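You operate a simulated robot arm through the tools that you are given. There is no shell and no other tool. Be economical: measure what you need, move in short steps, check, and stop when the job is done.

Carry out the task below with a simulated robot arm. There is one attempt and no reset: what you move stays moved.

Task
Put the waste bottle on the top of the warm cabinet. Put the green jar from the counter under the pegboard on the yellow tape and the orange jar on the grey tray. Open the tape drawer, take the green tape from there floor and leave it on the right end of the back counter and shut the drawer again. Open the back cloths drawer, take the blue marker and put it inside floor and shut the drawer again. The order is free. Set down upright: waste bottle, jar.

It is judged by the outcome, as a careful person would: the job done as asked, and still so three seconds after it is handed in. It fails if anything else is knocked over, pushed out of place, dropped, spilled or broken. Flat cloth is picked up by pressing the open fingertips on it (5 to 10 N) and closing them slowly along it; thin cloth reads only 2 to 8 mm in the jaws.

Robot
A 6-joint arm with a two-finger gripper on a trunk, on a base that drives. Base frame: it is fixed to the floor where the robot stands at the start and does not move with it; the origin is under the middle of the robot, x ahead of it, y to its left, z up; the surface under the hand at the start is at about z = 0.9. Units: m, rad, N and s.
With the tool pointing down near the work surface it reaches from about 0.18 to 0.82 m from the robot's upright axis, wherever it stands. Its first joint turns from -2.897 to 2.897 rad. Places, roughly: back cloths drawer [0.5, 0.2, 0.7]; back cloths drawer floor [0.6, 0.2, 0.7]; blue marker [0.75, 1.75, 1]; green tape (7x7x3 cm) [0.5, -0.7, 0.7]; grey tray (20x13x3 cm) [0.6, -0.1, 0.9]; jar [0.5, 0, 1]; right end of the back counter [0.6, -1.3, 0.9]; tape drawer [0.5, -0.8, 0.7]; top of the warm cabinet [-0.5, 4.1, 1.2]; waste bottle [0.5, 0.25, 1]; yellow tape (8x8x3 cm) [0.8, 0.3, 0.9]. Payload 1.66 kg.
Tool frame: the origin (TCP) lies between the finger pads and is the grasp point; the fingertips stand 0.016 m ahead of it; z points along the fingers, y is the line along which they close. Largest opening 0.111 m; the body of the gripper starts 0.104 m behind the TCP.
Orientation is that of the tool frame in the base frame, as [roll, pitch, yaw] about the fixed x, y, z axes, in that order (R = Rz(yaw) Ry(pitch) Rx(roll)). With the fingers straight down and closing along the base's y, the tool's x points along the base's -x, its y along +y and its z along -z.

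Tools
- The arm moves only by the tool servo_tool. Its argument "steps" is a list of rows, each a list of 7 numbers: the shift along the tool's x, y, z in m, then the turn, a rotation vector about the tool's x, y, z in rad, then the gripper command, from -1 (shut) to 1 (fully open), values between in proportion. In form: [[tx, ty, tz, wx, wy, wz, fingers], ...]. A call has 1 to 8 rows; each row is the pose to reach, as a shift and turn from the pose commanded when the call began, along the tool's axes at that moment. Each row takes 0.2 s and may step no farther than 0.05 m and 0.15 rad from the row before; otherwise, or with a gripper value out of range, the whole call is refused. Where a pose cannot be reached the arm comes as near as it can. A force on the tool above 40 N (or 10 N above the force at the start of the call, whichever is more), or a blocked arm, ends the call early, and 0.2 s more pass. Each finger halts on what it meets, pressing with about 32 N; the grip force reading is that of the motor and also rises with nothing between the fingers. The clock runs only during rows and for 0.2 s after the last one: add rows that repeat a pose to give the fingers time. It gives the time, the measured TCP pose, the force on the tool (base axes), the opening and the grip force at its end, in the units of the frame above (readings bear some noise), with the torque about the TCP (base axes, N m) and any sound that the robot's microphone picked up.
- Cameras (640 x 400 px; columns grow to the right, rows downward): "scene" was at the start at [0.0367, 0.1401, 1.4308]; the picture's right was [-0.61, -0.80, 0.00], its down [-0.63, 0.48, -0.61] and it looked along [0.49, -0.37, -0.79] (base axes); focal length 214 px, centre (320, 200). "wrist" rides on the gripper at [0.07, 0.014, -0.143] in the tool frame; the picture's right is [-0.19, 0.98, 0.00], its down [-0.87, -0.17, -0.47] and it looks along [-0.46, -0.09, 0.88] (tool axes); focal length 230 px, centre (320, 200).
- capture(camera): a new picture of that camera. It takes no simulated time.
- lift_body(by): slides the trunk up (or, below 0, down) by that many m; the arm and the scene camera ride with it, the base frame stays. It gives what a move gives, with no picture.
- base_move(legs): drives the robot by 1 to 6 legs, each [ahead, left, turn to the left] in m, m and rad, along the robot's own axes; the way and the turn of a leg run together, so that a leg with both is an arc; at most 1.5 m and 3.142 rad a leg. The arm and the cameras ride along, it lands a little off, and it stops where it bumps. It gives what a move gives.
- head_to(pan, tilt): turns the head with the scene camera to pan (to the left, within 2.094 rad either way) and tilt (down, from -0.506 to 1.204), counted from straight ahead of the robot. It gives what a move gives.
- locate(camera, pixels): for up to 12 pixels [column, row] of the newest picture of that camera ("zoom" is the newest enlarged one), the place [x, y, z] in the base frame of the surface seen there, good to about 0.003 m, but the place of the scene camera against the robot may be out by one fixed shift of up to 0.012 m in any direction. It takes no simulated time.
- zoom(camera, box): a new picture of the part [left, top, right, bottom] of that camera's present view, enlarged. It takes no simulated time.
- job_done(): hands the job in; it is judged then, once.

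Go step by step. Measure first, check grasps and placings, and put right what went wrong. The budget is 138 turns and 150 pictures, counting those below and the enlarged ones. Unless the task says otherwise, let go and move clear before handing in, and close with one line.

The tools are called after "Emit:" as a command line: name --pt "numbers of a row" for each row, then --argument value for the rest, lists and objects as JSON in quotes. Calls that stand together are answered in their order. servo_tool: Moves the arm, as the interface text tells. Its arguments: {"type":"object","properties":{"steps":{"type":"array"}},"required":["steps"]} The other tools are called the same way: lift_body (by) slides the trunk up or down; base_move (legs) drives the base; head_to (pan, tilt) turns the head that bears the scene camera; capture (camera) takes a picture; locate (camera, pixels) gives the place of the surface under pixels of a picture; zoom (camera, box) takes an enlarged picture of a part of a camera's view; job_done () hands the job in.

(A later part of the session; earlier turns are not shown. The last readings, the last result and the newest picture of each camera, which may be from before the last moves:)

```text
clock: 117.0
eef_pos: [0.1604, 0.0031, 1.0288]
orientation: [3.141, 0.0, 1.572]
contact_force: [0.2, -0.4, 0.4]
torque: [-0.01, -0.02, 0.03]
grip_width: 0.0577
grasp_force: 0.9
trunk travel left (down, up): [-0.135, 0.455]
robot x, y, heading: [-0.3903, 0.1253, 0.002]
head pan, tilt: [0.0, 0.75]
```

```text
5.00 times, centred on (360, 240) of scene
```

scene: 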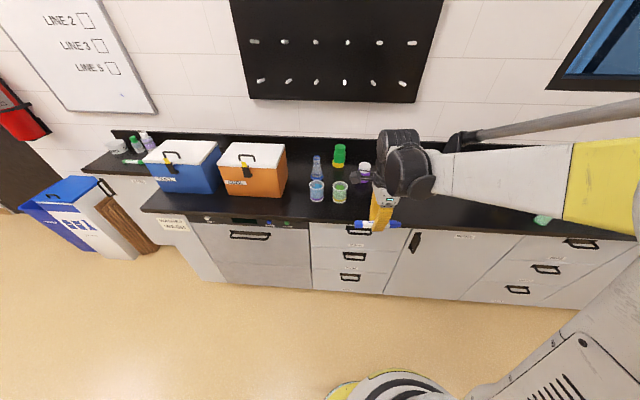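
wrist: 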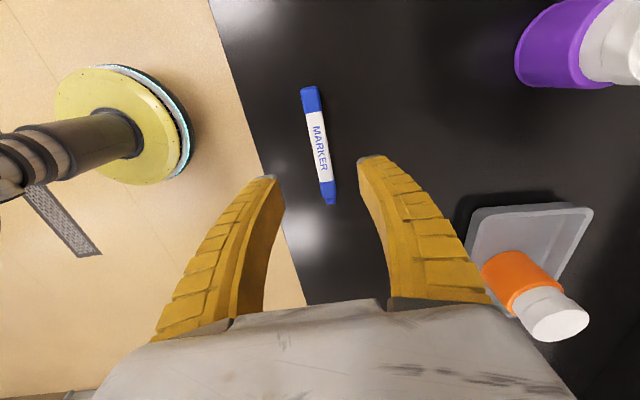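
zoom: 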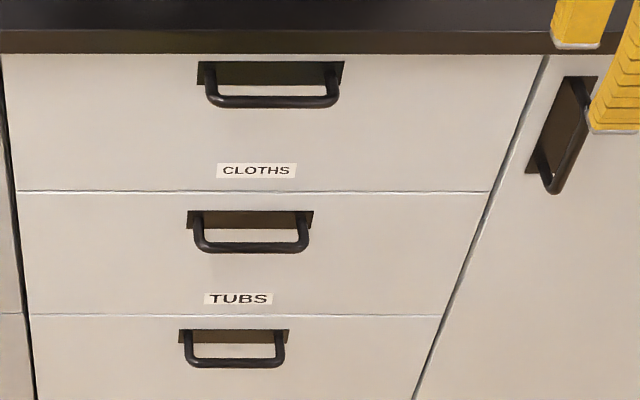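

Emit:
locate --camera "zoom" --pixels '[[270, 100], [270, 104], [240, 103], [310, 101], [212, 90], [330, 92], [270, 75], [270, 130], [270, 45], [270, 55], [18, 120], [510, 120]]'

```text
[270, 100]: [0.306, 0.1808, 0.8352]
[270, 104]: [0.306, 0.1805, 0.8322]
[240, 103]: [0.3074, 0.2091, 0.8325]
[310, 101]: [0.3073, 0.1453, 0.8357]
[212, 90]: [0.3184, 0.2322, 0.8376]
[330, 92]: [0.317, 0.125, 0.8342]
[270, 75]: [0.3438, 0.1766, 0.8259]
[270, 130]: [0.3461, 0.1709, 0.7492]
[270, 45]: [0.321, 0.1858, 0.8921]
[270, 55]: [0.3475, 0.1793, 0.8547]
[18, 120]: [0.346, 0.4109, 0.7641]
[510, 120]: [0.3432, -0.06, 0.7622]
```

The bar is at about x 0.317, y 0.13–0.235, z 0.826, under the counter overhang, so I take it with a horizontal tool, fingers above and below. I start the turn.

Emit:
servo_tool --pt "0.022 0 0.0 -0.148 0 0 0.0" --pt "0.045 0 0.0 -0.296 0 0 0.0" --pt "0.068 0 0.0 -0.444 0 0 0.0" --pt "0.09 0 0.02 -0.592 0 0 0.0" --pt "0.113 0 0.04 -0.74 0 0 0.0" --pt "0.136 0 0.06 -0.888 0 0 0.0" --pt "0.16 0 0.08 -1.036 0 0 0.0" --pt "0.18 0 0.1 -1.184 0 0 0.0"

Emit:
servo_tool --pt "0 0 0 -0.13 0 0 0.0" --pt "0 0 0 -0.26 0 0 0.0" --pt "0 0 0 -0.387 0 0 -0.1"

Emit:
capture --camera "scene"

Emit:
capture --camera "wrist"

```text
clock: 118.8
eef_pos: [0.2145, 0.1894, 1.0386]
orientation: [1.96, 0.001, 1.574]
contact_force: [-0.5, -0.7, 0.2]
torque: [-0.01, -0.01, 0.0]
grip_width: 0.0575
grasp_force: 1.7
out of reach, approached as far as the arm can: row 6, 7, 8
trunk travel left (down, up): [-0.135, 0.455]
robot x, y, heading: [-0.395, 0.1282, 0.001]
head pan, tilt: [0.0, 0.75]
```

```text
clock: 119.6
eef_pos: [0.2541, 0.2013, 1.1151]
orientation: [1.596, 0.0, 1.575]
contact_force: [-0.4, -0.1, -0.6]
torque: [0.01, -0.02, 0.03]
grip_width: 0.0524
grasp_force: 1.7
out of reach, approached as far as the arm can: row 1, 2, 3
trunk travel left (down, up): [-0.135, 0.455]
robot x, y, heading: [-0.3911, 0.1269, -0.001]
head pan, tilt: [0.0, 0.75]
```

```text
79 pictures are left
```

scene: 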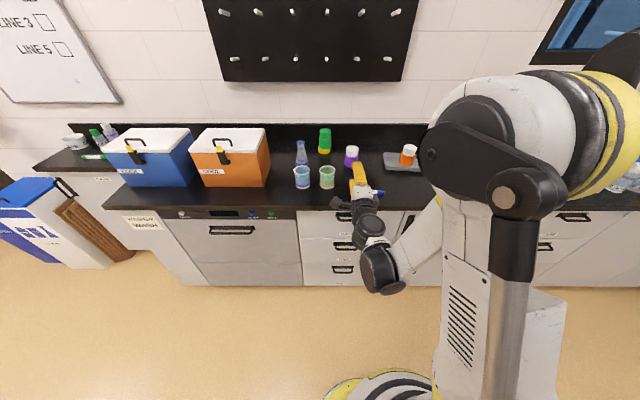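

```text
78 pictures are left
```

wrist: 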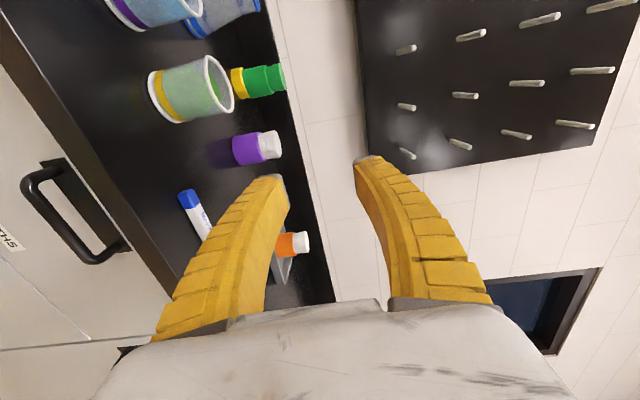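

The hand is horizontal but the arm is too folded to get low. I back the base off 0.17 and lower the trunk, then continue.

Emit:
base_move --legs '[[-0.17, 0, 0]]'

Emit:
lift_body --by -0.13

Emit:
servo_tool --pt "0 0 0.03 0 0 0 -0.2" --pt "0 -0.04 0.05 0 0 0 -0.2" --pt "0 -0.08 0.05 0 0 0 -0.2" --pt "0 -0.12 0.05 0 0 0 -0.2" --pt "-0.01 -0.15 0.05 0 0 0 -0.2"

```text
clock: 121.1
eef_pos: [0.0798, 0.1999, 1.1154]
orientation: [1.595, 0.001, 1.573]
contact_force: [-0.8, -0.5, -1.0]
torque: [-0.01, -0.02, 0.02]
grip_width: 0.0522
grasp_force: 1.7
trunk travel left (down, up): [-0.135, 0.455]
robot x, y, heading: [-0.5673, 0.1282, -0.0]
head pan, tilt: [0.0, 0.75]
```

```text
clock: 122.7
eef_pos: [0.0796, 0.2013, 0.9852]
orientation: [1.596, 0.002, 1.572]
contact_force: [-0.5, 0.3, 0.1]
torque: [0.04, -0.02, 0.0]
grip_width: 0.0521
grasp_force: 1.5
trunk travel left (down, up): [-0.005, 0.585]
robot x, y, heading: [-0.5618, 0.1287, -0.003]
head pan, tilt: [0.0, 0.75]
```

```text
clock: 123.9
eef_pos: [0.1928, 0.1944, 0.8836]
orientation: [1.597, 0.001, 1.573]
contact_force: [0.2, -0.9, 0.5]
torque: [0.04, 0.0, -0.01]
grip_width: 0.0469
grasp_force: 1.2
out of reach, approached as far as the arm can: row 2, 3, 4, 5
trunk travel left (down, up): [-0.005, 0.585]
robot x, y, heading: [-0.5668, 0.1275, 0.001]
head pan, tilt: [0.0, 0.75]
```

Lower heights become reachable farther out, so I continue forward and down to x≈0.25.

Emit:
servo_tool --pt "-0.005 -0.02 0.03 0 0 0 -0.2" --pt "-0.01 -0.045 0.05 0 0 0 -0.2" --pt "-0.01 -0.0576 0.055 0 0 0 -0.2"

Emit:
capture --camera "wrist"

Emit:
capture --camera "scene"

```text
clock: 124.7
eef_pos: [0.2433, 0.189, 0.8255]
orientation: [1.597, 0.0, 1.574]
contact_force: [-0.9, 0.1, -0.2]
torque: [0.01, 0.0, -0.01]
grip_width: 0.0467
grasp_force: 1.9
trunk travel left (down, up): [-0.005, 0.585]
robot x, y, heading: [-0.5673, 0.1286, 0.001]
head pan, tilt: [0.0, 0.75]
```

```text
77 pictures are left
```

wrist: 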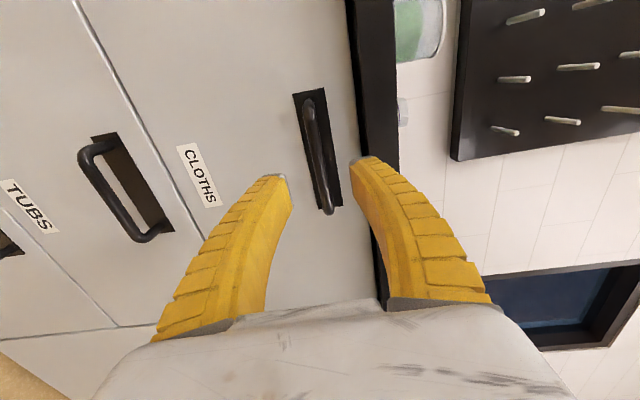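

```text
76 pictures are left
```

scene: 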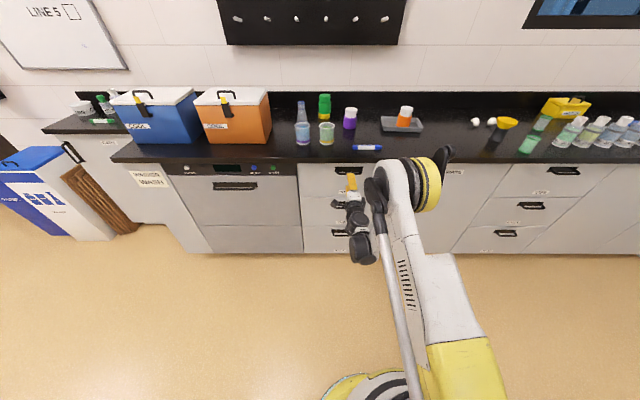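

Now I'm horizontal at z 0.8255; the bar is seen at (318,155) between the fingers. I measure it with the wrist camera.

Emit:
locate --camera "wrist" --pixels '[[312, 130], [318, 155], [322, 180], [308, 110], [365, 130], [358, 60], [378, 200], [280, 120]]'

```text
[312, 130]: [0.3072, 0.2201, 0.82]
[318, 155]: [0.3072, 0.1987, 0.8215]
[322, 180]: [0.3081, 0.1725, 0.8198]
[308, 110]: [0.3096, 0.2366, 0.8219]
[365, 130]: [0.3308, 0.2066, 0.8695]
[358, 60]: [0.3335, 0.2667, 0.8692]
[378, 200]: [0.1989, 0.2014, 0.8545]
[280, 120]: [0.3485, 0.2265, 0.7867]
```

Bar is at x≈0.312, z≈0.8205. I advance 68 mm with fingers straddling it, then close.

Emit:
servo_tool --pt "0 -0.003 0.025 0 0 0 -0.2" --pt "0 -0.003 0.05 0 0 0 -0.2" --pt "0 -0.003 0.068 0 0 0 -0.2"

Emit:
servo_tool --pt "0 0 0 0 0 0 -0.5" --pt "0 0 0 0 0 0 -0.8" --pt "0 0 0 0 0 0 -1.0" --pt "0 0 0 0 0 0 -1.0"

Emit:
capture --camera "wrist"

```text
clock: 125.5
eef_pos: [0.3082, 0.1879, 0.8191]
orientation: [1.596, 0.002, 1.572]
contact_force: [-0.2, -1.2, -0.6]
torque: [0.0, -0.01, -0.02]
grip_width: 0.0468
grasp_force: 1.8
trunk travel left (down, up): [-0.005, 0.585]
robot x, y, heading: [-0.567, 0.1297, 0.003]
head pan, tilt: [0.0, 0.75]
```

```text
clock: 126.5
eef_pos: [0.3074, 0.189, 0.8228]
orientation: [1.595, 0.001, 1.572]
contact_force: [-5.4, 0.1, 3.6]
torque: [-0.01, -0.02, 0.02]
grip_width: 0.0084
grasp_force: 33.5
trunk travel left (down, up): [-0.005, 0.585]
robot x, y, heading: [-0.5671, 0.1277, 0.005]
head pan, tilt: [0.0, 0.75]
```

```text
75 pictures are left
```

wrist: 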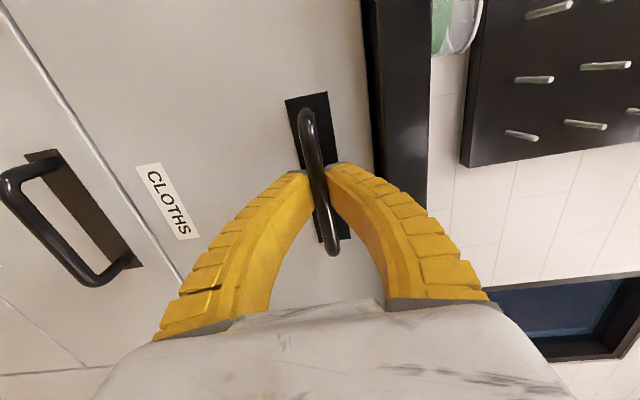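

The bar is gripped (8 mm). I pull the drawer open by driving the base back 0.22 m.

Emit:
base_move --legs '[[-0.22, 0, 0]]'

Emit:
capture --camera "scene"

Emit:
capture --camera "wrist"

```text
clock: 128.2
eef_pos: [0.0912, 0.1918, 0.8202]
orientation: [1.597, -0.001, 1.578]
contact_force: [0.2, -34.3, 6.7]
torque: [-0.04, -0.06, -0.28]
grip_width: 0.0061
grasp_force: 34.1
trunk travel left (down, up): [-0.005, 0.585]
robot x, y, heading: [-0.7848, 0.1261, 0.014]
head pan, tilt: [0.0, 0.75]
```

```text
74 pictures are left
```

scene: 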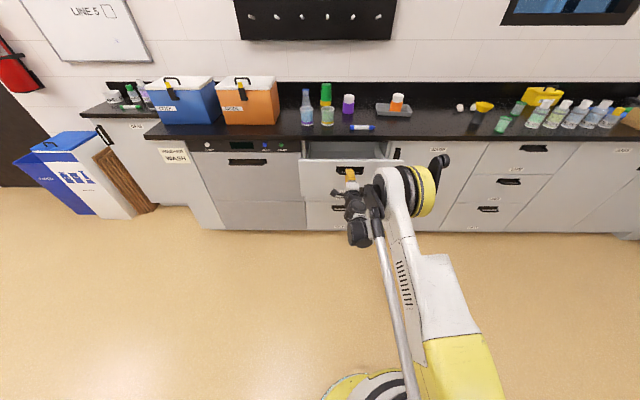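

```text
73 pictures are left
```

wrist: 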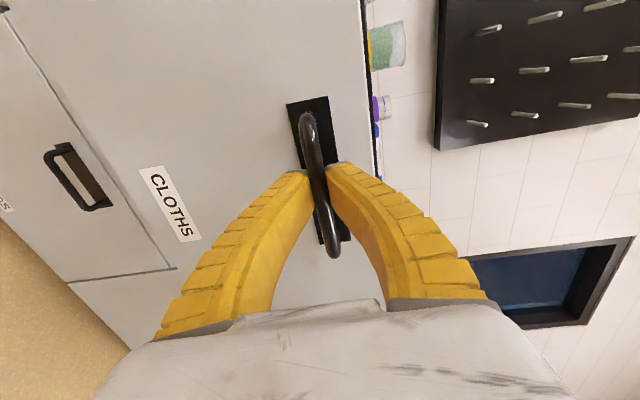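

The drawer is open ~0.22 m. I release, back off, raise the trunk and turn the tool down again.

Emit:
servo_tool --pt "0 0 0 0 0 0 -0.5" --pt "0 0 0 0 0 0 -0.1" --pt "0 0 0 0 0 0 -0.1" --pt "0 0 -0.03 0 0 0 -0.1" --pt "0 0.01 -0.06 0 0 0 -0.1"

Emit:
base_move --legs '[[-0.1, 0, -0.014]]'

Emit:
lift_body --by 0.13

Emit:
servo_tool --pt "0 0.02 0 0.148 0 0 -0.1" --pt "0 0.06 0 0.296 0 0 -0.1" --pt "0 0.1 0 0.444 0 0 -0.1" --pt "0 0.13 0 0.592 0 0 -0.1" --pt "0 0.15 0 0.74 0 0 -0.1" --pt "0 0.15 0 0.888 0 0 -0.1" --pt "0 0.15 0 1.036 0 0 -0.1" --pt "0 0.15 0 1.184 0 0 -0.1"

Emit:
servo_tool --pt "0 0 0 0.14 0 0 -0.1" --pt "0 0 0 0.28 0 0 -0.1" --pt "0 0 0 0.411 0 0 -0.1"

Emit:
capture --camera "scene"

```text
clock: 129.4
eef_pos: [0.0327, 0.194, 0.8324]
orientation: [1.599, 0.001, 1.577]
contact_force: [-0.3, -0.6, -0.1]
torque: [0.0, -0.02, 0.0]
grip_width: 0.0522
grasp_force: 0.9
trunk travel left (down, up): [-0.005, 0.585]
robot x, y, heading: [-0.7818, 0.1248, 0.015]
head pan, tilt: [0.0, 0.75]
```

```text
clock: 130.5
eef_pos: [-0.0646, 0.1838, 0.833]
orientation: [1.598, 0.002, 1.564]
contact_force: [0.6, -0.4, 0.4]
torque: [-0.02, -0.02, 0.0]
grip_width: 0.0523
grasp_force: 1.3
trunk travel left (down, up): [-0.005, 0.585]
robot x, y, heading: [-0.8773, 0.1301, 0.001]
head pan, tilt: [0.0, 0.75]
```

```text
clock: 132.1
eef_pos: [-0.0635, 0.1837, 0.962]
orientation: [1.598, 0.003, 1.565]
contact_force: [-0.4, 0.3, 0.0]
torque: [0.02, -0.04, -0.01]
grip_width: 0.0523
grasp_force: 1.2
trunk travel left (down, up): [-0.135, 0.455]
robot x, y, heading: [-0.8801, 0.1264, -0.003]
head pan, tilt: [0.0, 0.75]
```

```text
clock: 133.9
eef_pos: [-0.0594, 0.1845, 1.1121]
orientation: [2.783, 0.003, 1.564]
contact_force: [0.2, 0.4, 0.2]
torque: [0.0, -0.04, -0.01]
grip_width: 0.052
grasp_force: 1.9
trunk travel left (down, up): [-0.135, 0.455]
robot x, y, heading: [-0.8827, 0.1281, -0.001]
head pan, tilt: [0.0, 0.75]
```

```text
clock: 134.7
eef_pos: [-0.0803, 0.1814, 1.1068]
orientation: [-3.089, 0.003, 1.564]
contact_force: [0.3, 0.0, -0.6]
torque: [0.02, -0.05, 0.0]
grip_width: 0.0524
grasp_force: 1.5
out of reach, approached as far as the arm can: row 3
trunk travel left (down, up): [-0.135, 0.455]
robot x, y, heading: [-0.8819, 0.1237, -0.001]
head pan, tilt: [0.0, 0.75]
```

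```text
72 pictures are left
```

scene: 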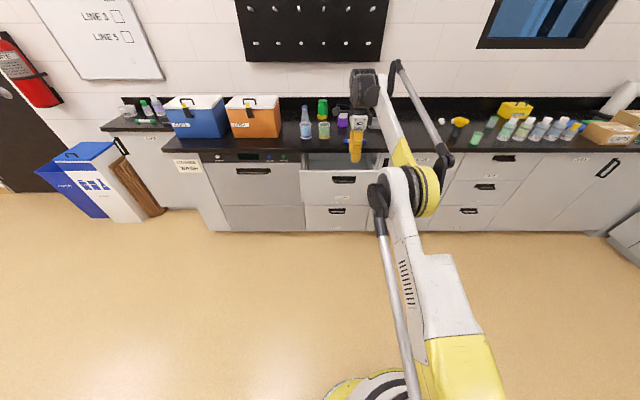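

I overturned by 0.05 rad; I correct and drive ahead 0.49 m, which brings the hand above the marker.

Emit:
servo_tool --pt "0 -0.02 0 -0.0526 0 0 -0.1" --pt "0 -0.03 0 -0.0526 0 0 -0.1"

Emit:
base_move --legs '[[0.5, 0, 0]]'

Emit:
capture --camera "wrist"

Emit:
capture --camera "scene"

```text
clock: 135.3
eef_pos: [-0.1093, 0.1804, 1.109]
orientation: [3.138, 0.002, 1.564]
contact_force: [-0.2, 0.3, 0.0]
torque: [0.0, -0.03, 0.01]
grip_width: 0.0523
grasp_force: 0.8
trunk travel left (down, up): [-0.135, 0.455]
robot x, y, heading: [-0.8738, 0.1277, -0.007]
head pan, tilt: [0.0, 0.75]
```

```text
clock: 138.2
eef_pos: [0.3898, 0.1774, 1.109]
orientation: [3.141, 0.0, 1.561]
contact_force: [0.1, 0.0, 0.6]
torque: [-0.02, -0.01, 0.02]
grip_width: 0.0518
grasp_force: 1.6
trunk travel left (down, up): [-0.135, 0.455]
robot x, y, heading: [-0.3784, 0.1247, -0.002]
head pan, tilt: [0.0, 0.75]
```

```text
71 pictures are left
```

wrist: 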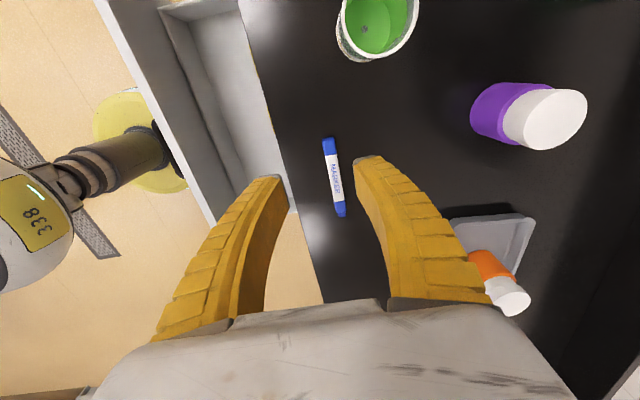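

```text
70 pictures are left
```

scene: 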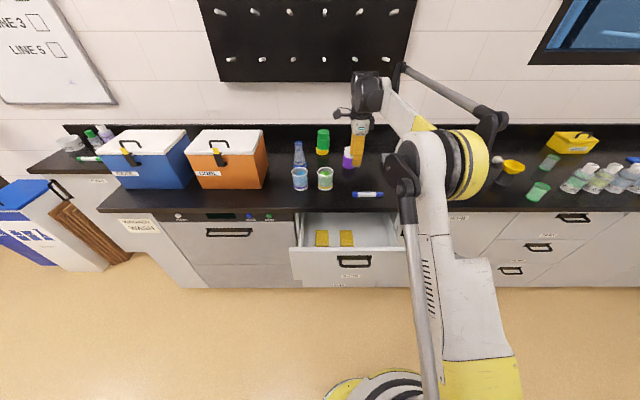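

The drawer holds two yellow cloths at (322,238) and (346,238). I locate those, the floor and the marker.

Emit:
locate --camera "scene" --pixels '[[315, 244], [340, 244], [354, 244], [354, 232], [370, 240], [385, 240], [398, 243], [346, 238], [350, 248], [365, 232], [400, 232], [300, 230]]'

Emit:
locate --camera "wrist" --pixels '[[333, 175], [328, 143], [340, 208]]'

Emit:
zoom --camera "scene" --box '[280, 190, 420, 290]'

```text
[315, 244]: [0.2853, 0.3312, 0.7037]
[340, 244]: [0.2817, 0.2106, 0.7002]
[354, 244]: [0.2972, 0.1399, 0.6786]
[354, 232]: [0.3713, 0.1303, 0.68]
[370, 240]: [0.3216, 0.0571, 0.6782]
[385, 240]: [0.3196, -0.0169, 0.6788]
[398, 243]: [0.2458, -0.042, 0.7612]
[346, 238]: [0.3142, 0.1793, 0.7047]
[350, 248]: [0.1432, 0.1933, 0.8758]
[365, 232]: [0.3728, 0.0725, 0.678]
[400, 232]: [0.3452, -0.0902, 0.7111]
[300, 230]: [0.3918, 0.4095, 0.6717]
```

```text
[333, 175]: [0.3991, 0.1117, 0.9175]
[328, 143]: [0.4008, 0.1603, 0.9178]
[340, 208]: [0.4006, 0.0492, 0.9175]
```

```text
4.00 times, centred on (350, 240) of scene
```

zoom: 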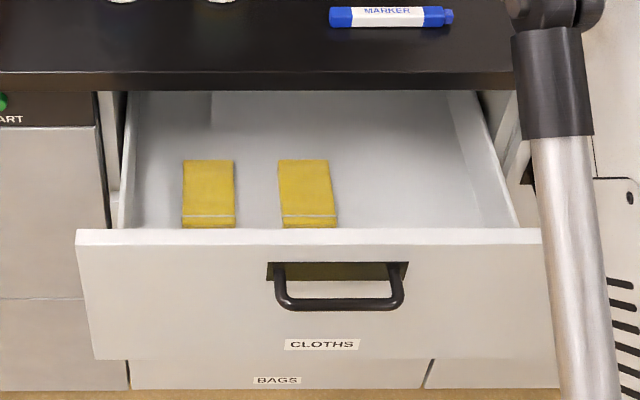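

Free drawer floor is y≈−0.03…0.14. I pick up the marker again first.

Emit:
servo_tool --pt "-0.035 0.005 0.02 0 0 0 0.0" --pt "-0.072 0.0105 0.045 0 0 0 0.0" --pt "-0.072 0.0105 0.09 0 0 0 0.0" --pt "-0.072 0.0105 0.135 0 0 0 0.0" --pt "-0.072 0.0105 0.17 0 0 0 0.0" --pt "-0.072 0.0105 0.19 0 0 0 0.0"

Emit:
capture --camera "wrist"

```text
clock: 139.6
eef_pos: [0.4025, 0.1079, 0.9181]
orientation: [3.14, 0.0, 1.561]
contact_force: [-0.1, 0.6, -1.5]
torque: [-0.02, 0.0, -0.02]
grip_width: 0.0576
grasp_force: 1.5
trunk travel left (down, up): [-0.135, 0.455]
robot x, y, heading: [-0.3815, 0.1252, -0.005]
head pan, tilt: [0.0, 0.75]
```

```text
68 pictures are left
```

wrist: 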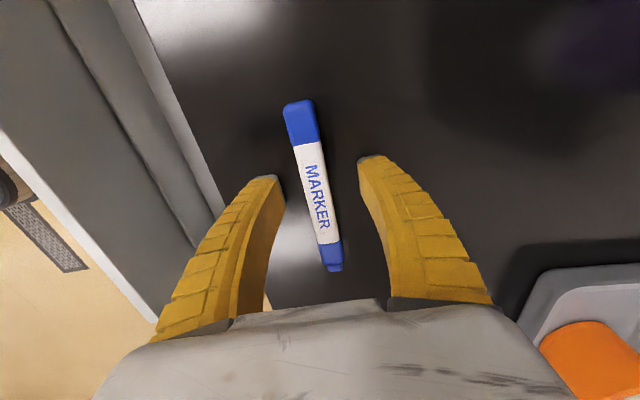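

Good alignment; I close, lift and move back over the drawer to (0.23, 0.05).

Emit:
servo_tool --pt "0 0 0 0 0 0 -0.4" --pt "0 0 0 0 0 0 -0.8" --pt "0 0 0 0 0 0 -0.9" --pt "0 0 0 0 0 0 -0.9" --pt "0 0 -0.03 0 0 0 -0.9" --pt "0 0 -0.06 0 0 0 -0.9"

Emit:
servo_tool --pt "-0.02 -0.04 0 0 0 0 -0.9" --pt "-0.04 -0.08 0 0 0 0 -0.9" --pt "-0.05 -0.12 0 0 0 0 -0.9" --pt "-0.055 -0.155 0 0 0 0 -0.9" --pt "-0.055 -0.172 0 0 0 0 -0.9" --pt "-0.055 -0.172 0.04 0 0 0 -0.9"

Emit:
capture --camera "wrist"

Emit:
capture --camera "scene"

```text
clock: 141.0
eef_pos: [0.4012, 0.1071, 0.9791]
orientation: [3.141, 0.002, 1.562]
contact_force: [-1.0, 0.3, -0.6]
torque: [0.01, -0.02, 0.0]
grip_width: 0.0103
grasp_force: 31.2
trunk travel left (down, up): [-0.135, 0.455]
robot x, y, heading: [-0.3828, 0.1222, -0.009]
head pan, tilt: [0.0, 0.75]
```

```text
clock: 142.4
eef_pos: [0.227, 0.0515, 0.9378]
orientation: [3.14, 0.002, 1.564]
contact_force: [-0.1, -0.6, -0.2]
torque: [0.0, -0.01, 0.01]
grip_width: 0.0105
grasp_force: 32.0
trunk travel left (down, up): [-0.135, 0.455]
robot x, y, heading: [-0.3824, 0.126, -0.007]
head pan, tilt: [0.0, 0.75]
```

```text
67 pictures are left
```

wrist: 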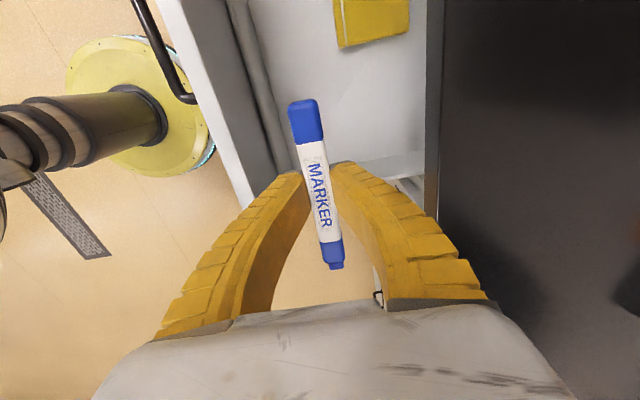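

```text
66 pictures are left
```

scene: 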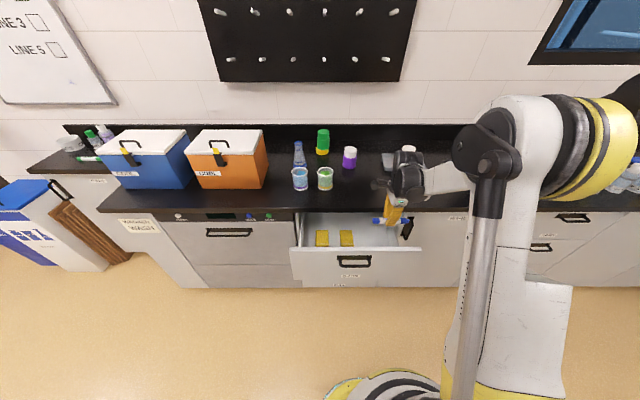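

Emit:
locate --camera "wrist" --pixels '[[395, 160], [420, 160], [275, 130], [255, 100], [235, 110], [375, 47], [340, 45], [409, 40], [360, 110], [438, 110], [310, 60]]'

Emit:
zoom --camera "scene" --box '[290, 190, 430, 290]'

```text
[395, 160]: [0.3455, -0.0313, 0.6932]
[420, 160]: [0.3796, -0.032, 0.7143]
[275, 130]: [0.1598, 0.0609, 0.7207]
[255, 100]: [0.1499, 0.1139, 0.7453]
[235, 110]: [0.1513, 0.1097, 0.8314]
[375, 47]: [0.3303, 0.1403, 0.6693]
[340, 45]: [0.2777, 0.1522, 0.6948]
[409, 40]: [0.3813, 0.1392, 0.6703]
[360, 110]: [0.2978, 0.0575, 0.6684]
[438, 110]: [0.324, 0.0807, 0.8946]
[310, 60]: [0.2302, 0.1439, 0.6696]
```

```text
4.00 times, centred on (360, 240) of scene
```

zoom: 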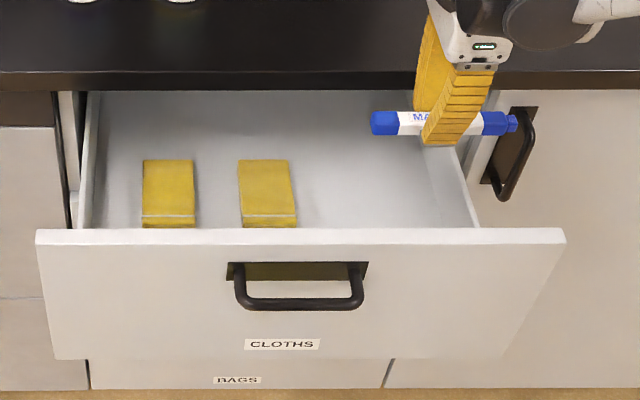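

Free floor y −0.03…0.15, floor z 0.669. I centre at y 0.06, x 0.233 and lower in two stages.

Emit:
servo_tool --pt "0.008 0.006 0.03 0 0 0 -0.9" --pt "0.008 0.006 0.07 0 0 0 -0.9" --pt "0.008 0.006 0.11 0 0 0 -0.9" --pt "0.008 0.006 0.15 0 0 0 -0.9"

Emit:
capture --camera "scene"

Emit:
capture --camera "wrist"

```text
clock: 143.4
eef_pos: [0.2331, 0.0608, 0.7887]
orientation: [3.14, 0.002, 1.561]
contact_force: [0.7, 0.2, -0.7]
torque: [0.0, -0.01, 0.0]
grip_width: 0.0105
grasp_force: 32.5
trunk travel left (down, up): [-0.135, 0.455]
robot x, y, heading: [-0.3817, 0.1257, -0.004]
head pan, tilt: [0.0, 0.75]
```

```text
64 pictures are left
```

scene: 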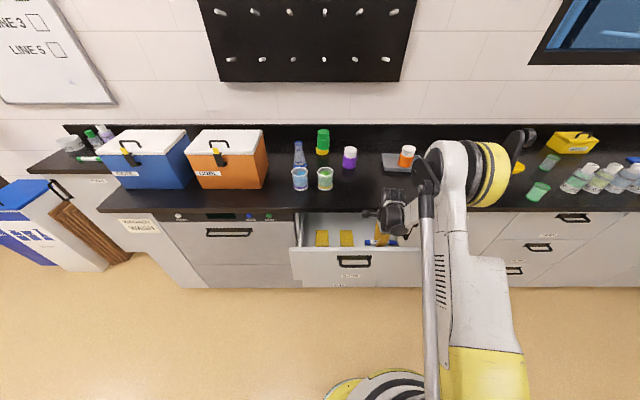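

```text
63 pictures are left
```

wrist: 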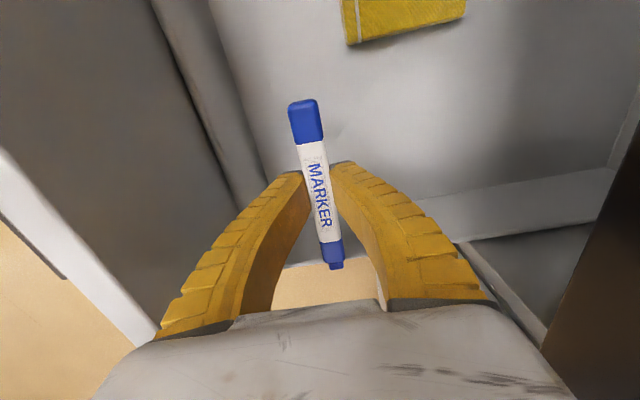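

Clear on all sides. I continue down to about z 0.692, release and rise.

Emit:
servo_tool --pt "0 0 0.04 0 0 0 -0.9" --pt "0 0 0.075 0 0 0 -0.9" --pt "0 0 0.09 0 0 0 -0.9" --pt "0 0 0.095 0 0 0 -0.9" --pt "0 0 0.097 0 0 0 -0.9"

Emit:
servo_tool --pt "0 0 0 0 0 0 -0.6" --pt "0 0 0 0 0 0 -0.3" --pt "0 0 0 0 0 0 -0.3" --pt "0 0 -0.04 0 0 0 -0.3" --pt "0 0 -0.085 0 0 0 -0.3" --pt "0 0 -0.13 0 0 0 -0.3" --pt "0 0 -0.175 0 0 0 -0.3" --pt "0 0 -0.22 0 0 0 -0.3"

Emit:
capture --camera "wrist"

Emit:
capture --camera "scene"

```text
clock: 144.6
eef_pos: [0.2349, 0.0601, 0.693]
orientation: [-3.141, 0.002, 1.562]
contact_force: [-0.2, -0.3, -1.1]
torque: [0.01, 0.0, -0.01]
grip_width: 0.0103
grasp_force: 31.9
trunk travel left (down, up): [-0.135, 0.455]
robot x, y, heading: [-0.3818, 0.1242, -0.001]
head pan, tilt: [0.0, 0.75]
```

```text
clock: 146.4
eef_pos: [0.2345, 0.0613, 0.9109]
orientation: [3.14, 0.001, 1.563]
contact_force: [0.1, -0.5, -0.7]
torque: [-0.03, -0.02, -0.01]
grip_width: 0.0412
grasp_force: 1.1
trunk travel left (down, up): [-0.135, 0.455]
robot x, y, heading: [-0.3829, 0.1244, -0.005]
head pan, tilt: [0.0, 0.75]
```

```text
62 pictures are left
```

wrist: 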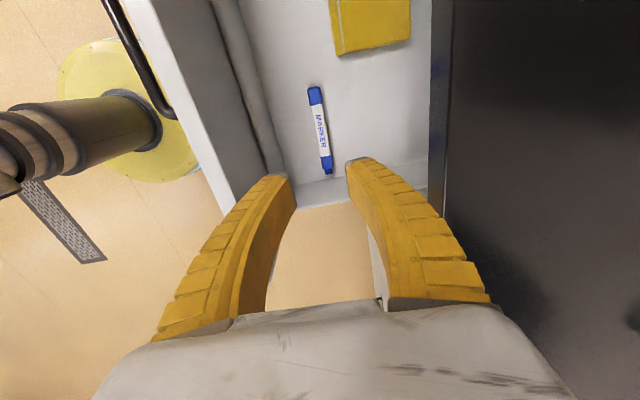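

```text
61 pictures are left
```

scene: 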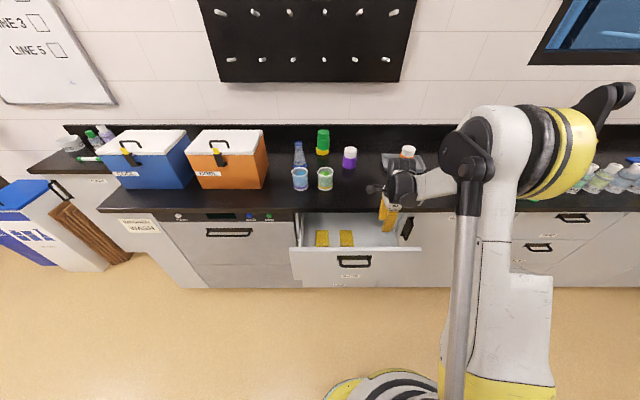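

The marker lies on the drawer floor beside the cloths. I raise, back off, and turn the tool horizontal again to push the drawer shut by its handle.

Emit:
servo_tool --pt "0 0 -0.04 0 0 0 -0.3" --pt "0 0 -0.08 0 0 0 -0.3" --pt "0 0 -0.12 0 0 0 -0.3" --pt "0.04 0 -0.16 0 0 0 -0.3" --pt "0.08 0 -0.18 0 0 0 -0.3" --pt "0.12 0 -0.18 0 0 0 -0.3"

Emit:
base_move --legs '[[-0.5, 0, 0.004]]'

Emit:
servo_tool --pt "0 0.03 0 -0.148 0 0 -0.1" --pt "0 0.06 0 -0.296 0 0 -0.1" --pt "0 0.09 0 -0.444 0 0 -0.1" --pt "0 0.12 0 -0.592 0 0 -0.1" --pt "0 0.15 0 -0.74 0 0 -0.1" --pt "0 0.18 0.02 -0.888 0 0 -0.1" --pt "0 0.2 0.04 -1.036 0 0 -0.1" --pt "0 0.21 0.06 -1.184 0 0 -0.1"

Emit:
servo_tool --pt "0 0 0 -0.13 0 0 -0.1" --pt "0 0 0 -0.26 0 0 -0.1" --pt "0 0 0 -0.385 0 0 -0.1"

Emit:
lift_body --by -0.13

```text
refused: row 4 steps farther than a row can; nothing moved
```

```text
clock: 149.4
eef_pos: [-0.2669, 0.0648, 0.9105]
orientation: [3.141, 0.001, 1.566]
contact_force: [1.1, -0.1, 0.1]
torque: [0.04, -0.01, 0.04]
grip_width: 0.0413
grasp_force: 2.0
trunk travel left (down, up): [-0.135, 0.455]
robot x, y, heading: [-0.8799, 0.1251, 0.004]
head pan, tilt: [0.0, 0.75]
```

```text
clock: 151.2
eef_pos: [-0.054, 0.0615, 0.8505]
orientation: [1.954, 0.003, 1.567]
contact_force: [0.8, 0.1, 0.1]
torque: [-0.02, 0.02, 0.01]
grip_width: 0.052
grasp_force: 1.5
trunk travel left (down, up): [-0.135, 0.455]
robot x, y, heading: [-0.8797, 0.126, -0.002]
head pan, tilt: [0.0, 0.75]
```

```text
clock: 152.0
eef_pos: [-0.0563, 0.0637, 0.8515]
orientation: [1.599, 0.002, 1.568]
contact_force: [-0.1, 0.6, -0.2]
torque: [0.0, 0.01, 0.03]
grip_width: 0.0522
grasp_force: 1.6
trunk travel left (down, up): [-0.135, 0.455]
robot x, y, heading: [-0.882, 0.1259, -0.003]
head pan, tilt: [0.0, 0.75]
```

```text
clock: 153.6
eef_pos: [-0.0562, 0.0646, 0.7211]
orientation: [1.602, 0.001, 1.571]
contact_force: [0.0, -0.4, -0.4]
torque: [-0.01, -0.02, 0.0]
grip_width: 0.0524
grasp_force: 1.3
trunk travel left (down, up): [-0.005, 0.585]
robot x, y, heading: [-0.8817, 0.1263, -0.001]
head pan, tilt: [0.0, 0.75]
```

The raise was refused but the tips cleared the drawer front by ~2 cm. I raise the trunk to handle height and check the picture.

Emit:
lift_body --by 0.1

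Emit:
servo_tool --pt "0.04 0 0 0 0 0 -0.1" --pt "0.08 0 0 0 0 0 -0.1" --pt "0.12 0 0 0 0 0 -0.1"

Emit:
capture --camera "wrist"

Emit:
capture --camera "scene"

```text
clock: 154.9
eef_pos: [-0.0551, 0.0652, 0.821]
orientation: [1.604, 0.0, 1.57]
contact_force: [0.0, 0.3, 0.2]
torque: [0.02, -0.01, 0.01]
grip_width: 0.0522
grasp_force: 1.6
trunk travel left (down, up): [-0.105, 0.485]
robot x, y, heading: [-0.8802, 0.1253, 0.001]
head pan, tilt: [0.0, 0.75]
```

```text
clock: 155.7
eef_pos: [-0.0565, 0.1912, 0.8146]
orientation: [1.65, -0.248, 1.58]
contact_force: [0.9, -3.3, 2.6]
torque: [0.03, 0.13, 0.15]
grip_width: 0.0521
grasp_force: 1.3
out of reach, approached as far as the arm can: row 2
trunk travel left (down, up): [-0.105, 0.485]
robot x, y, heading: [-0.8804, 0.1242, 0.0]
head pan, tilt: [0.0, 0.75]
```

```text
60 pictures are left
```

wrist: 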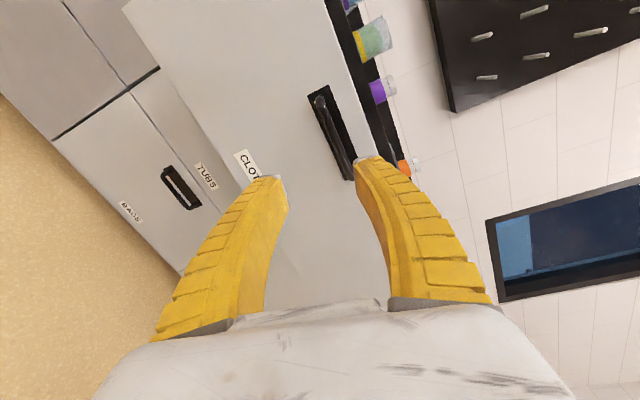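

```text
59 pictures are left
```

scene: 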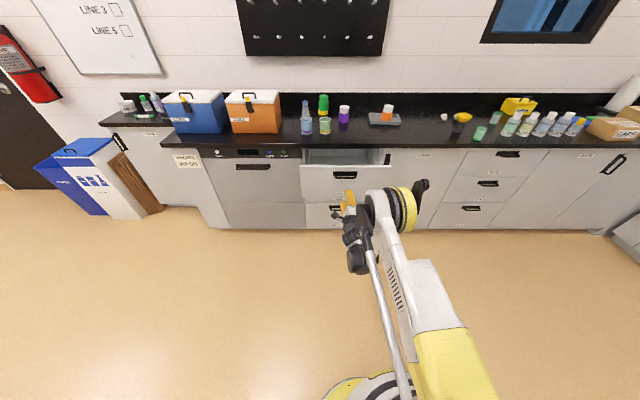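

The hand ended up twisted (pitch −0.25). I repeat the pose once to see whether it settles.

Emit:
servo_tool --pt "0 0 0 0 0 0 -0.1" --pt "0 0 0 0 0 0 -0.1"

```text
clock: 156.3
eef_pos: [-0.0551, 0.1843, 0.8266]
orientation: [1.603, 0.002, 1.571]
contact_force: [0.1, -0.2, -0.2]
torque: [0.02, -0.02, -0.01]
grip_width: 0.0522
grasp_force: 1.5
trunk travel left (down, up): [-0.105, 0.485]
robot x, y, heading: [-0.8798, 0.1241, 0.005]
head pan, tilt: [0.0, 0.75]
```

It settled. I lower 5 mm and drive ahead 0.14 m so the fingers straddle the bar.

Emit:
servo_tool --pt "0 -0.004 0 0 0 0 -0.1" --pt "0 -0.004 0 0 0 0 -0.1"

Emit:
base_move --legs '[[0.1, 0, 0]]'

Emit:
capture --camera "wrist"

Emit:
locate --camera "wrist" --pixels '[[314, 130], [318, 150], [322, 170]]'

```text
clock: 156.9
eef_pos: [-0.0554, 0.1836, 0.82]
orientation: [1.602, 0.002, 1.571]
contact_force: [0.8, 0.2, 0.3]
torque: [0.02, 0.01, 0.01]
grip_width: 0.0523
grasp_force: 1.8
trunk travel left (down, up): [-0.105, 0.485]
robot x, y, heading: [-0.8812, 0.1256, 0.002]
head pan, tilt: [0.0, 0.75]
```

```text
clock: 158.1
eef_pos: [0.0477, 0.1839, 0.8202]
orientation: [1.602, 0.002, 1.571]
contact_force: [-0.4, 0.0, -0.4]
torque: [-0.02, 0.01, -0.03]
grip_width: 0.0525
grasp_force: 1.1
trunk travel left (down, up): [-0.105, 0.485]
robot x, y, heading: [-0.7778, 0.1271, 0.003]
head pan, tilt: [0.0, 0.75]
```

```text
58 pictures are left
```

wrist: 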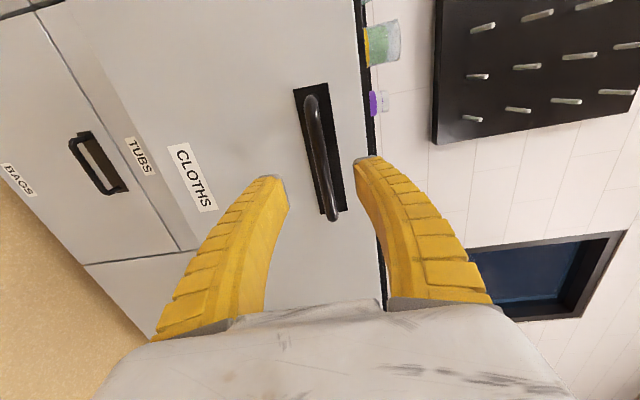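

```text
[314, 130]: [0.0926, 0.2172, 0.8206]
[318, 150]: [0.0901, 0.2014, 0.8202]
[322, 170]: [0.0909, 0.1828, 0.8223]
```

Bar front at x 0.091, z 0.821, well centred. I advance 48 mm with the arm and grip it.

Emit:
servo_tool --pt "0 0.001 0.025 0 0 0 -0.1" --pt "0 0.002 0.047 0 0 0 -0.1" --pt "0 0.002 0.047 0 0 0 -0.5" --pt "0 0.002 0.047 0 0 0 -0.9" --pt "0 0.002 0.047 0 0 0 -1.0" --pt "0 0.002 0.047 0 0 0 -1.0"

Emit:
base_move --legs '[[0.2, 0, 0]]'

Emit:
capture --camera "wrist"

Emit:
capture --camera "scene"

```text
clock: 159.5
eef_pos: [0.093, 0.1848, 0.8204]
orientation: [1.599, 0.002, 1.571]
contact_force: [-0.1, -0.5, 15.6]
torque: [-0.02, -0.13, 0.06]
grip_width: 0.0061
grasp_force: 34.0
trunk travel left (down, up): [-0.105, 0.485]
robot x, y, heading: [-0.7765, 0.1257, 0.0]
head pan, tilt: [0.0, 0.75]
```

```text
clock: 161.1
eef_pos: [0.2932, 0.1827, 0.8207]
orientation: [1.6, 0.002, 1.571]
contact_force: [1.0, 5.0, 18.5]
torque: [0.04, -0.14, 0.05]
grip_width: 0.0059
grasp_force: 33.8
trunk travel left (down, up): [-0.105, 0.485]
robot x, y, heading: [-0.578, 0.1285, 0.001]
head pan, tilt: [0.0, 0.75]
```

```text
57 pictures are left
```

wrist: 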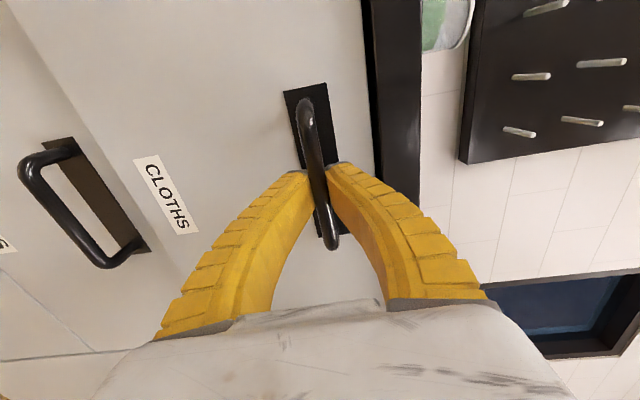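

```text
56 pictures are left
```

scene: 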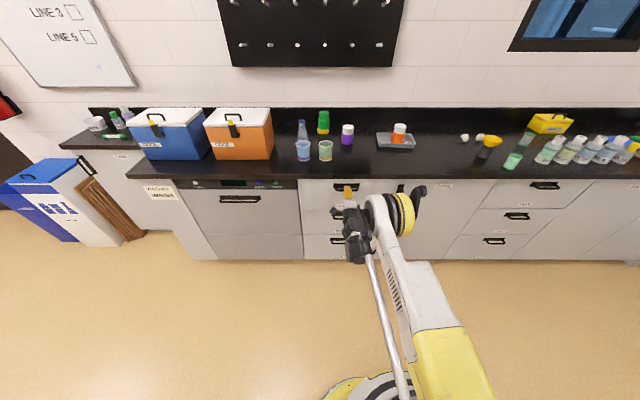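

About 16 mm remains. I push the rest with the arm until it stops.

Emit:
servo_tool --pt "0 0 0.006 0 0 0 -1" --pt "0 0 0.012 0 0 0 -1" --pt "0 0 0.018 0 0 0 -1" --pt "0 0 0.022 0 0 0 -1" --pt "0 0 0.024 0 0 0 -1"

Emit:
capture --camera "wrist"

```text
clock: 162.2
eef_pos: [0.3112, 0.1826, 0.8203]
orientation: [1.609, -0.001, 1.569]
contact_force: [-8.2, 2.4, -33.0]
torque: [0.06, 0.11, -0.05]
grip_width: 0.012
grasp_force: 34.3
out of reach, approached as far as the arm can: row 2, 3, 4, 5
trunk travel left (down, up): [-0.105, 0.485]
robot x, y, heading: [-0.5813, 0.1233, -0.001]
head pan, tilt: [0.0, 0.75]
stopped in row 5: the force on the tool passed its limit at 52 N (the readings are from after the stop); the commanded pose is now the measured one
```

```text
55 pictures are left
```

wrist: 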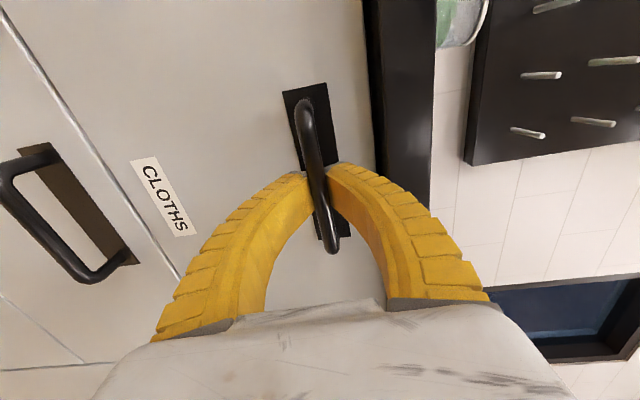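

Emit:
locate --camera "wrist" --pixels '[[200, 80], [250, 150], [150, 150], [90, 240], [60, 130], [100, 300]]'

Emit:
servo_tool --pt "0 0 0 0 0 0 -0.6" --pt "0 0 0 0 0 0 -0.15" --pt "0 0 0 0 0 0 -0.15" --pt "0 0 -0.03 0 0 0 -0.15" --pt "0 0 -0.06 0 0 0 -0.15"

Emit:
base_move --legs '[[-0.2, 0, 0]]'

Emit:
zoom --camera "scene" --box '[240, 80, 440, 270]'

```text
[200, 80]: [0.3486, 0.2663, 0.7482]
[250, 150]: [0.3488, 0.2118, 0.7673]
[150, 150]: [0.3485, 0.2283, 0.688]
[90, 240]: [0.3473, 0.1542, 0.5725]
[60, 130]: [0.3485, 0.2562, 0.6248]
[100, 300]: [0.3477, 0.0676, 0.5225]
```

```text
clock: 163.4
eef_pos: [0.2503, 0.1826, 0.8267]
orientation: [1.604, -0.002, 1.568]
contact_force: [0.2, 0.0, 0.5]
torque: [0.0, -0.01, 0.04]
grip_width: 0.0493
grasp_force: 1.8
trunk travel left (down, up): [-0.105, 0.485]
robot x, y, heading: [-0.5783, 0.1267, -0.002]
head pan, tilt: [0.0, 0.75]
```

```text
clock: 165.0
eef_pos: [0.0507, 0.1871, 0.8281]
orientation: [1.604, 0.001, 1.576]
contact_force: [0.3, -0.6, -0.2]
torque: [0.0, 0.02, -0.01]
grip_width: 0.0494
grasp_force: 0.9
trunk travel left (down, up): [-0.105, 0.485]
robot x, y, heading: [-0.7811, 0.1286, 0.007]
head pan, tilt: [0.0, 0.75]
```

```text
2.11 times, centred on (340, 175) of scene
```

zoom: 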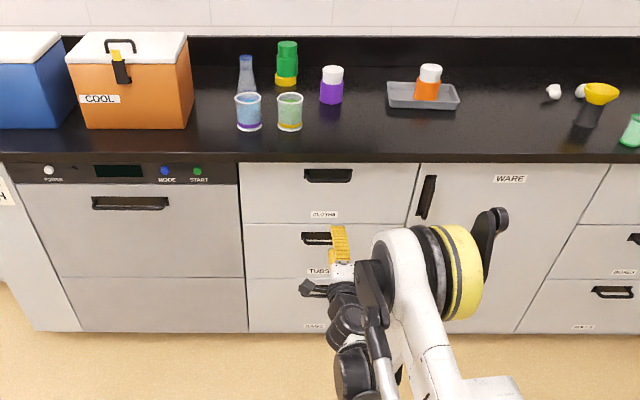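

The CLOTHS drawer is flush (0.3485 like its neighbours). With the tool still horizontal I strafe right 1.05 m to the TAPE drawer.

Emit:
base_move --legs '[[0, -1.05, -0.007]]'

Emit:
capture --camera "wrist"

Emit:
capture --camera "scene"

```text
clock: 170.5
eef_pos: [0.0418, -0.9029, 0.8284]
orientation: [1.604, 0.001, 1.545]
contact_force: [0.3, 0.2, 0.6]
torque: [0.0, -0.01, -0.01]
grip_width: 0.0492
grasp_force: 1.8
trunk travel left (down, up): [-0.105, 0.485]
robot x, y, heading: [-0.7922, -0.9393, -0.024]
head pan, tilt: [0.0, 0.75]
```

```text
53 pictures are left
```

wrist: 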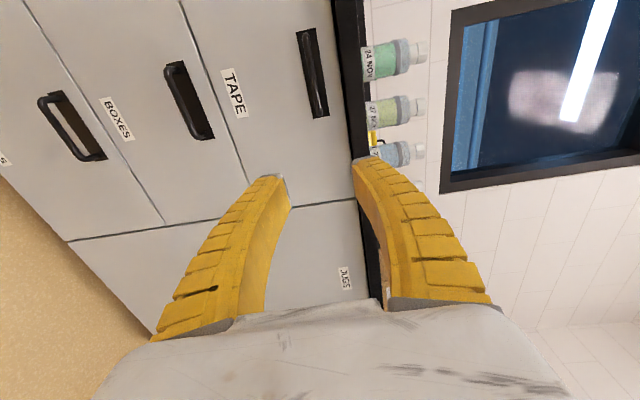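

```text
52 pictures are left
```

scene: 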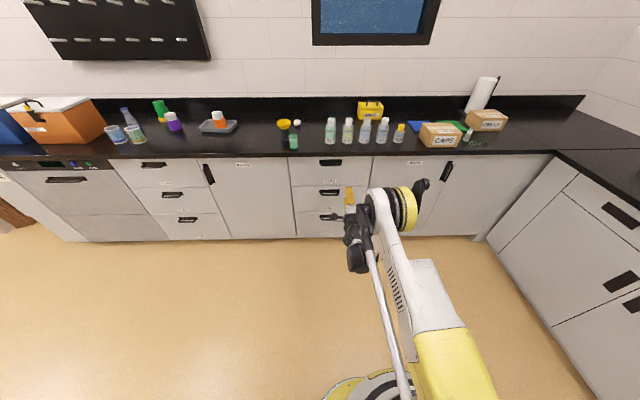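

Emit:
locate --camera "wrist" --pixels '[[303, 45], [310, 75], [318, 105], [299, 35], [323, 115], [270, 100]]'

Emit:
zoom --camera "scene" --box '[260, 70, 580, 270]'

Emit:
locate --camera "scene" --pixels '[[330, 165], [470, 140], [505, 130], [520, 145], [545, 130], [560, 110], [486, 120], [440, 135], [430, 125], [540, 150]]'

```text
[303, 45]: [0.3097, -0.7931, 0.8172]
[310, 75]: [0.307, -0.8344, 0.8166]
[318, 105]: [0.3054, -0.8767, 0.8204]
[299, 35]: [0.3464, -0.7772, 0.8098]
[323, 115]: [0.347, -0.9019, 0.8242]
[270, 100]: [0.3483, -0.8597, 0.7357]
```

```text
2.00 times, centred on (420, 170) of scene
```

zoom: 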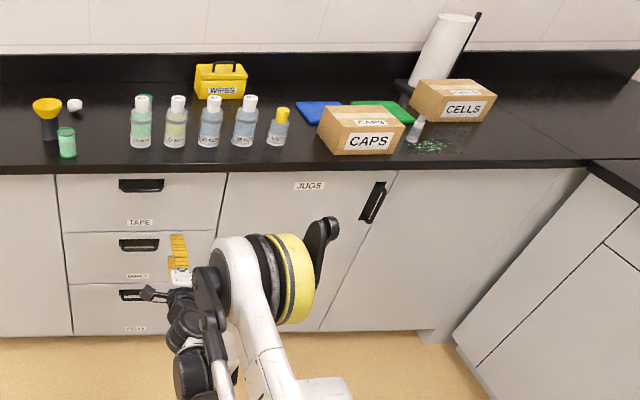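

```text
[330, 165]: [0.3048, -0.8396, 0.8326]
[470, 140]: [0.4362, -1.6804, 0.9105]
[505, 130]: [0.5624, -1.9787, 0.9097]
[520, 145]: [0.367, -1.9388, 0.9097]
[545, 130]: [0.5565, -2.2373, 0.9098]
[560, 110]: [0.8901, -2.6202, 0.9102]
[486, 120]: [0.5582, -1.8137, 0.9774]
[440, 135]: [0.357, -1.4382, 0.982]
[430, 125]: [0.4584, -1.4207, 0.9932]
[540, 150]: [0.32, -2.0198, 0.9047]
```

TAPE bar: y −0.78…−0.89, centre −0.835, z ≈0.818. I correct heading and shift left 0.048, then check.

Emit:
base_move --legs '[[0, 0, 0.024], [0.01, 0.048, 0]]'

Emit:
capture --camera "wrist"

Emit:
locate --camera "zoom" --pixels '[[318, 112], [345, 110], [375, 108], [400, 108], [300, 105], [276, 130], [295, 150], [310, 140], [300, 130], [320, 90], [440, 148], [270, 95]]'

```text
clock: 171.8
eef_pos: [0.0511, -0.8353, 0.8271]
orientation: [1.604, 0.0, 1.569]
contact_force: [0.4, 0.2, -0.3]
torque: [0.03, -0.03, 0.01]
grip_width: 0.0496
grasp_force: 1.4
trunk travel left (down, up): [-0.105, 0.485]
robot x, y, heading: [-0.7781, -0.8929, 0.003]
head pan, tilt: [0.0, 0.75]
```

```text
50 pictures are left
```

wrist: 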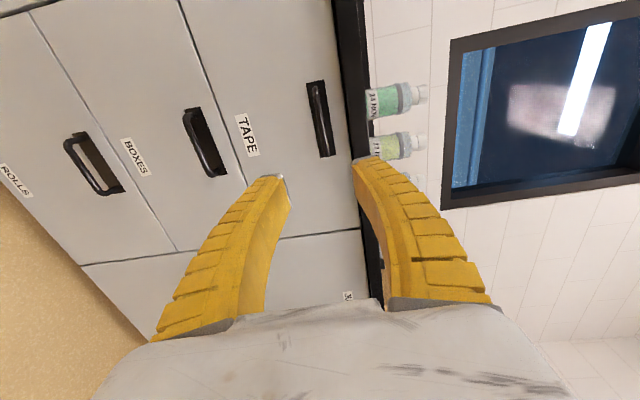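

```text
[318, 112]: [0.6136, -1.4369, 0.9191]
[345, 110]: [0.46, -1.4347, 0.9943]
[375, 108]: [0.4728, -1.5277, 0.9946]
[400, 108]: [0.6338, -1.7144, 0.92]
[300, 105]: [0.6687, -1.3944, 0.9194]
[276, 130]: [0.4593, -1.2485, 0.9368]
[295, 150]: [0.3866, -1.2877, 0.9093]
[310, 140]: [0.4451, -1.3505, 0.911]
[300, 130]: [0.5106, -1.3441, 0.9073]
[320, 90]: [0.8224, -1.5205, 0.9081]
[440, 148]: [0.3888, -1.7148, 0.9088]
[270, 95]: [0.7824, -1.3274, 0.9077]
```

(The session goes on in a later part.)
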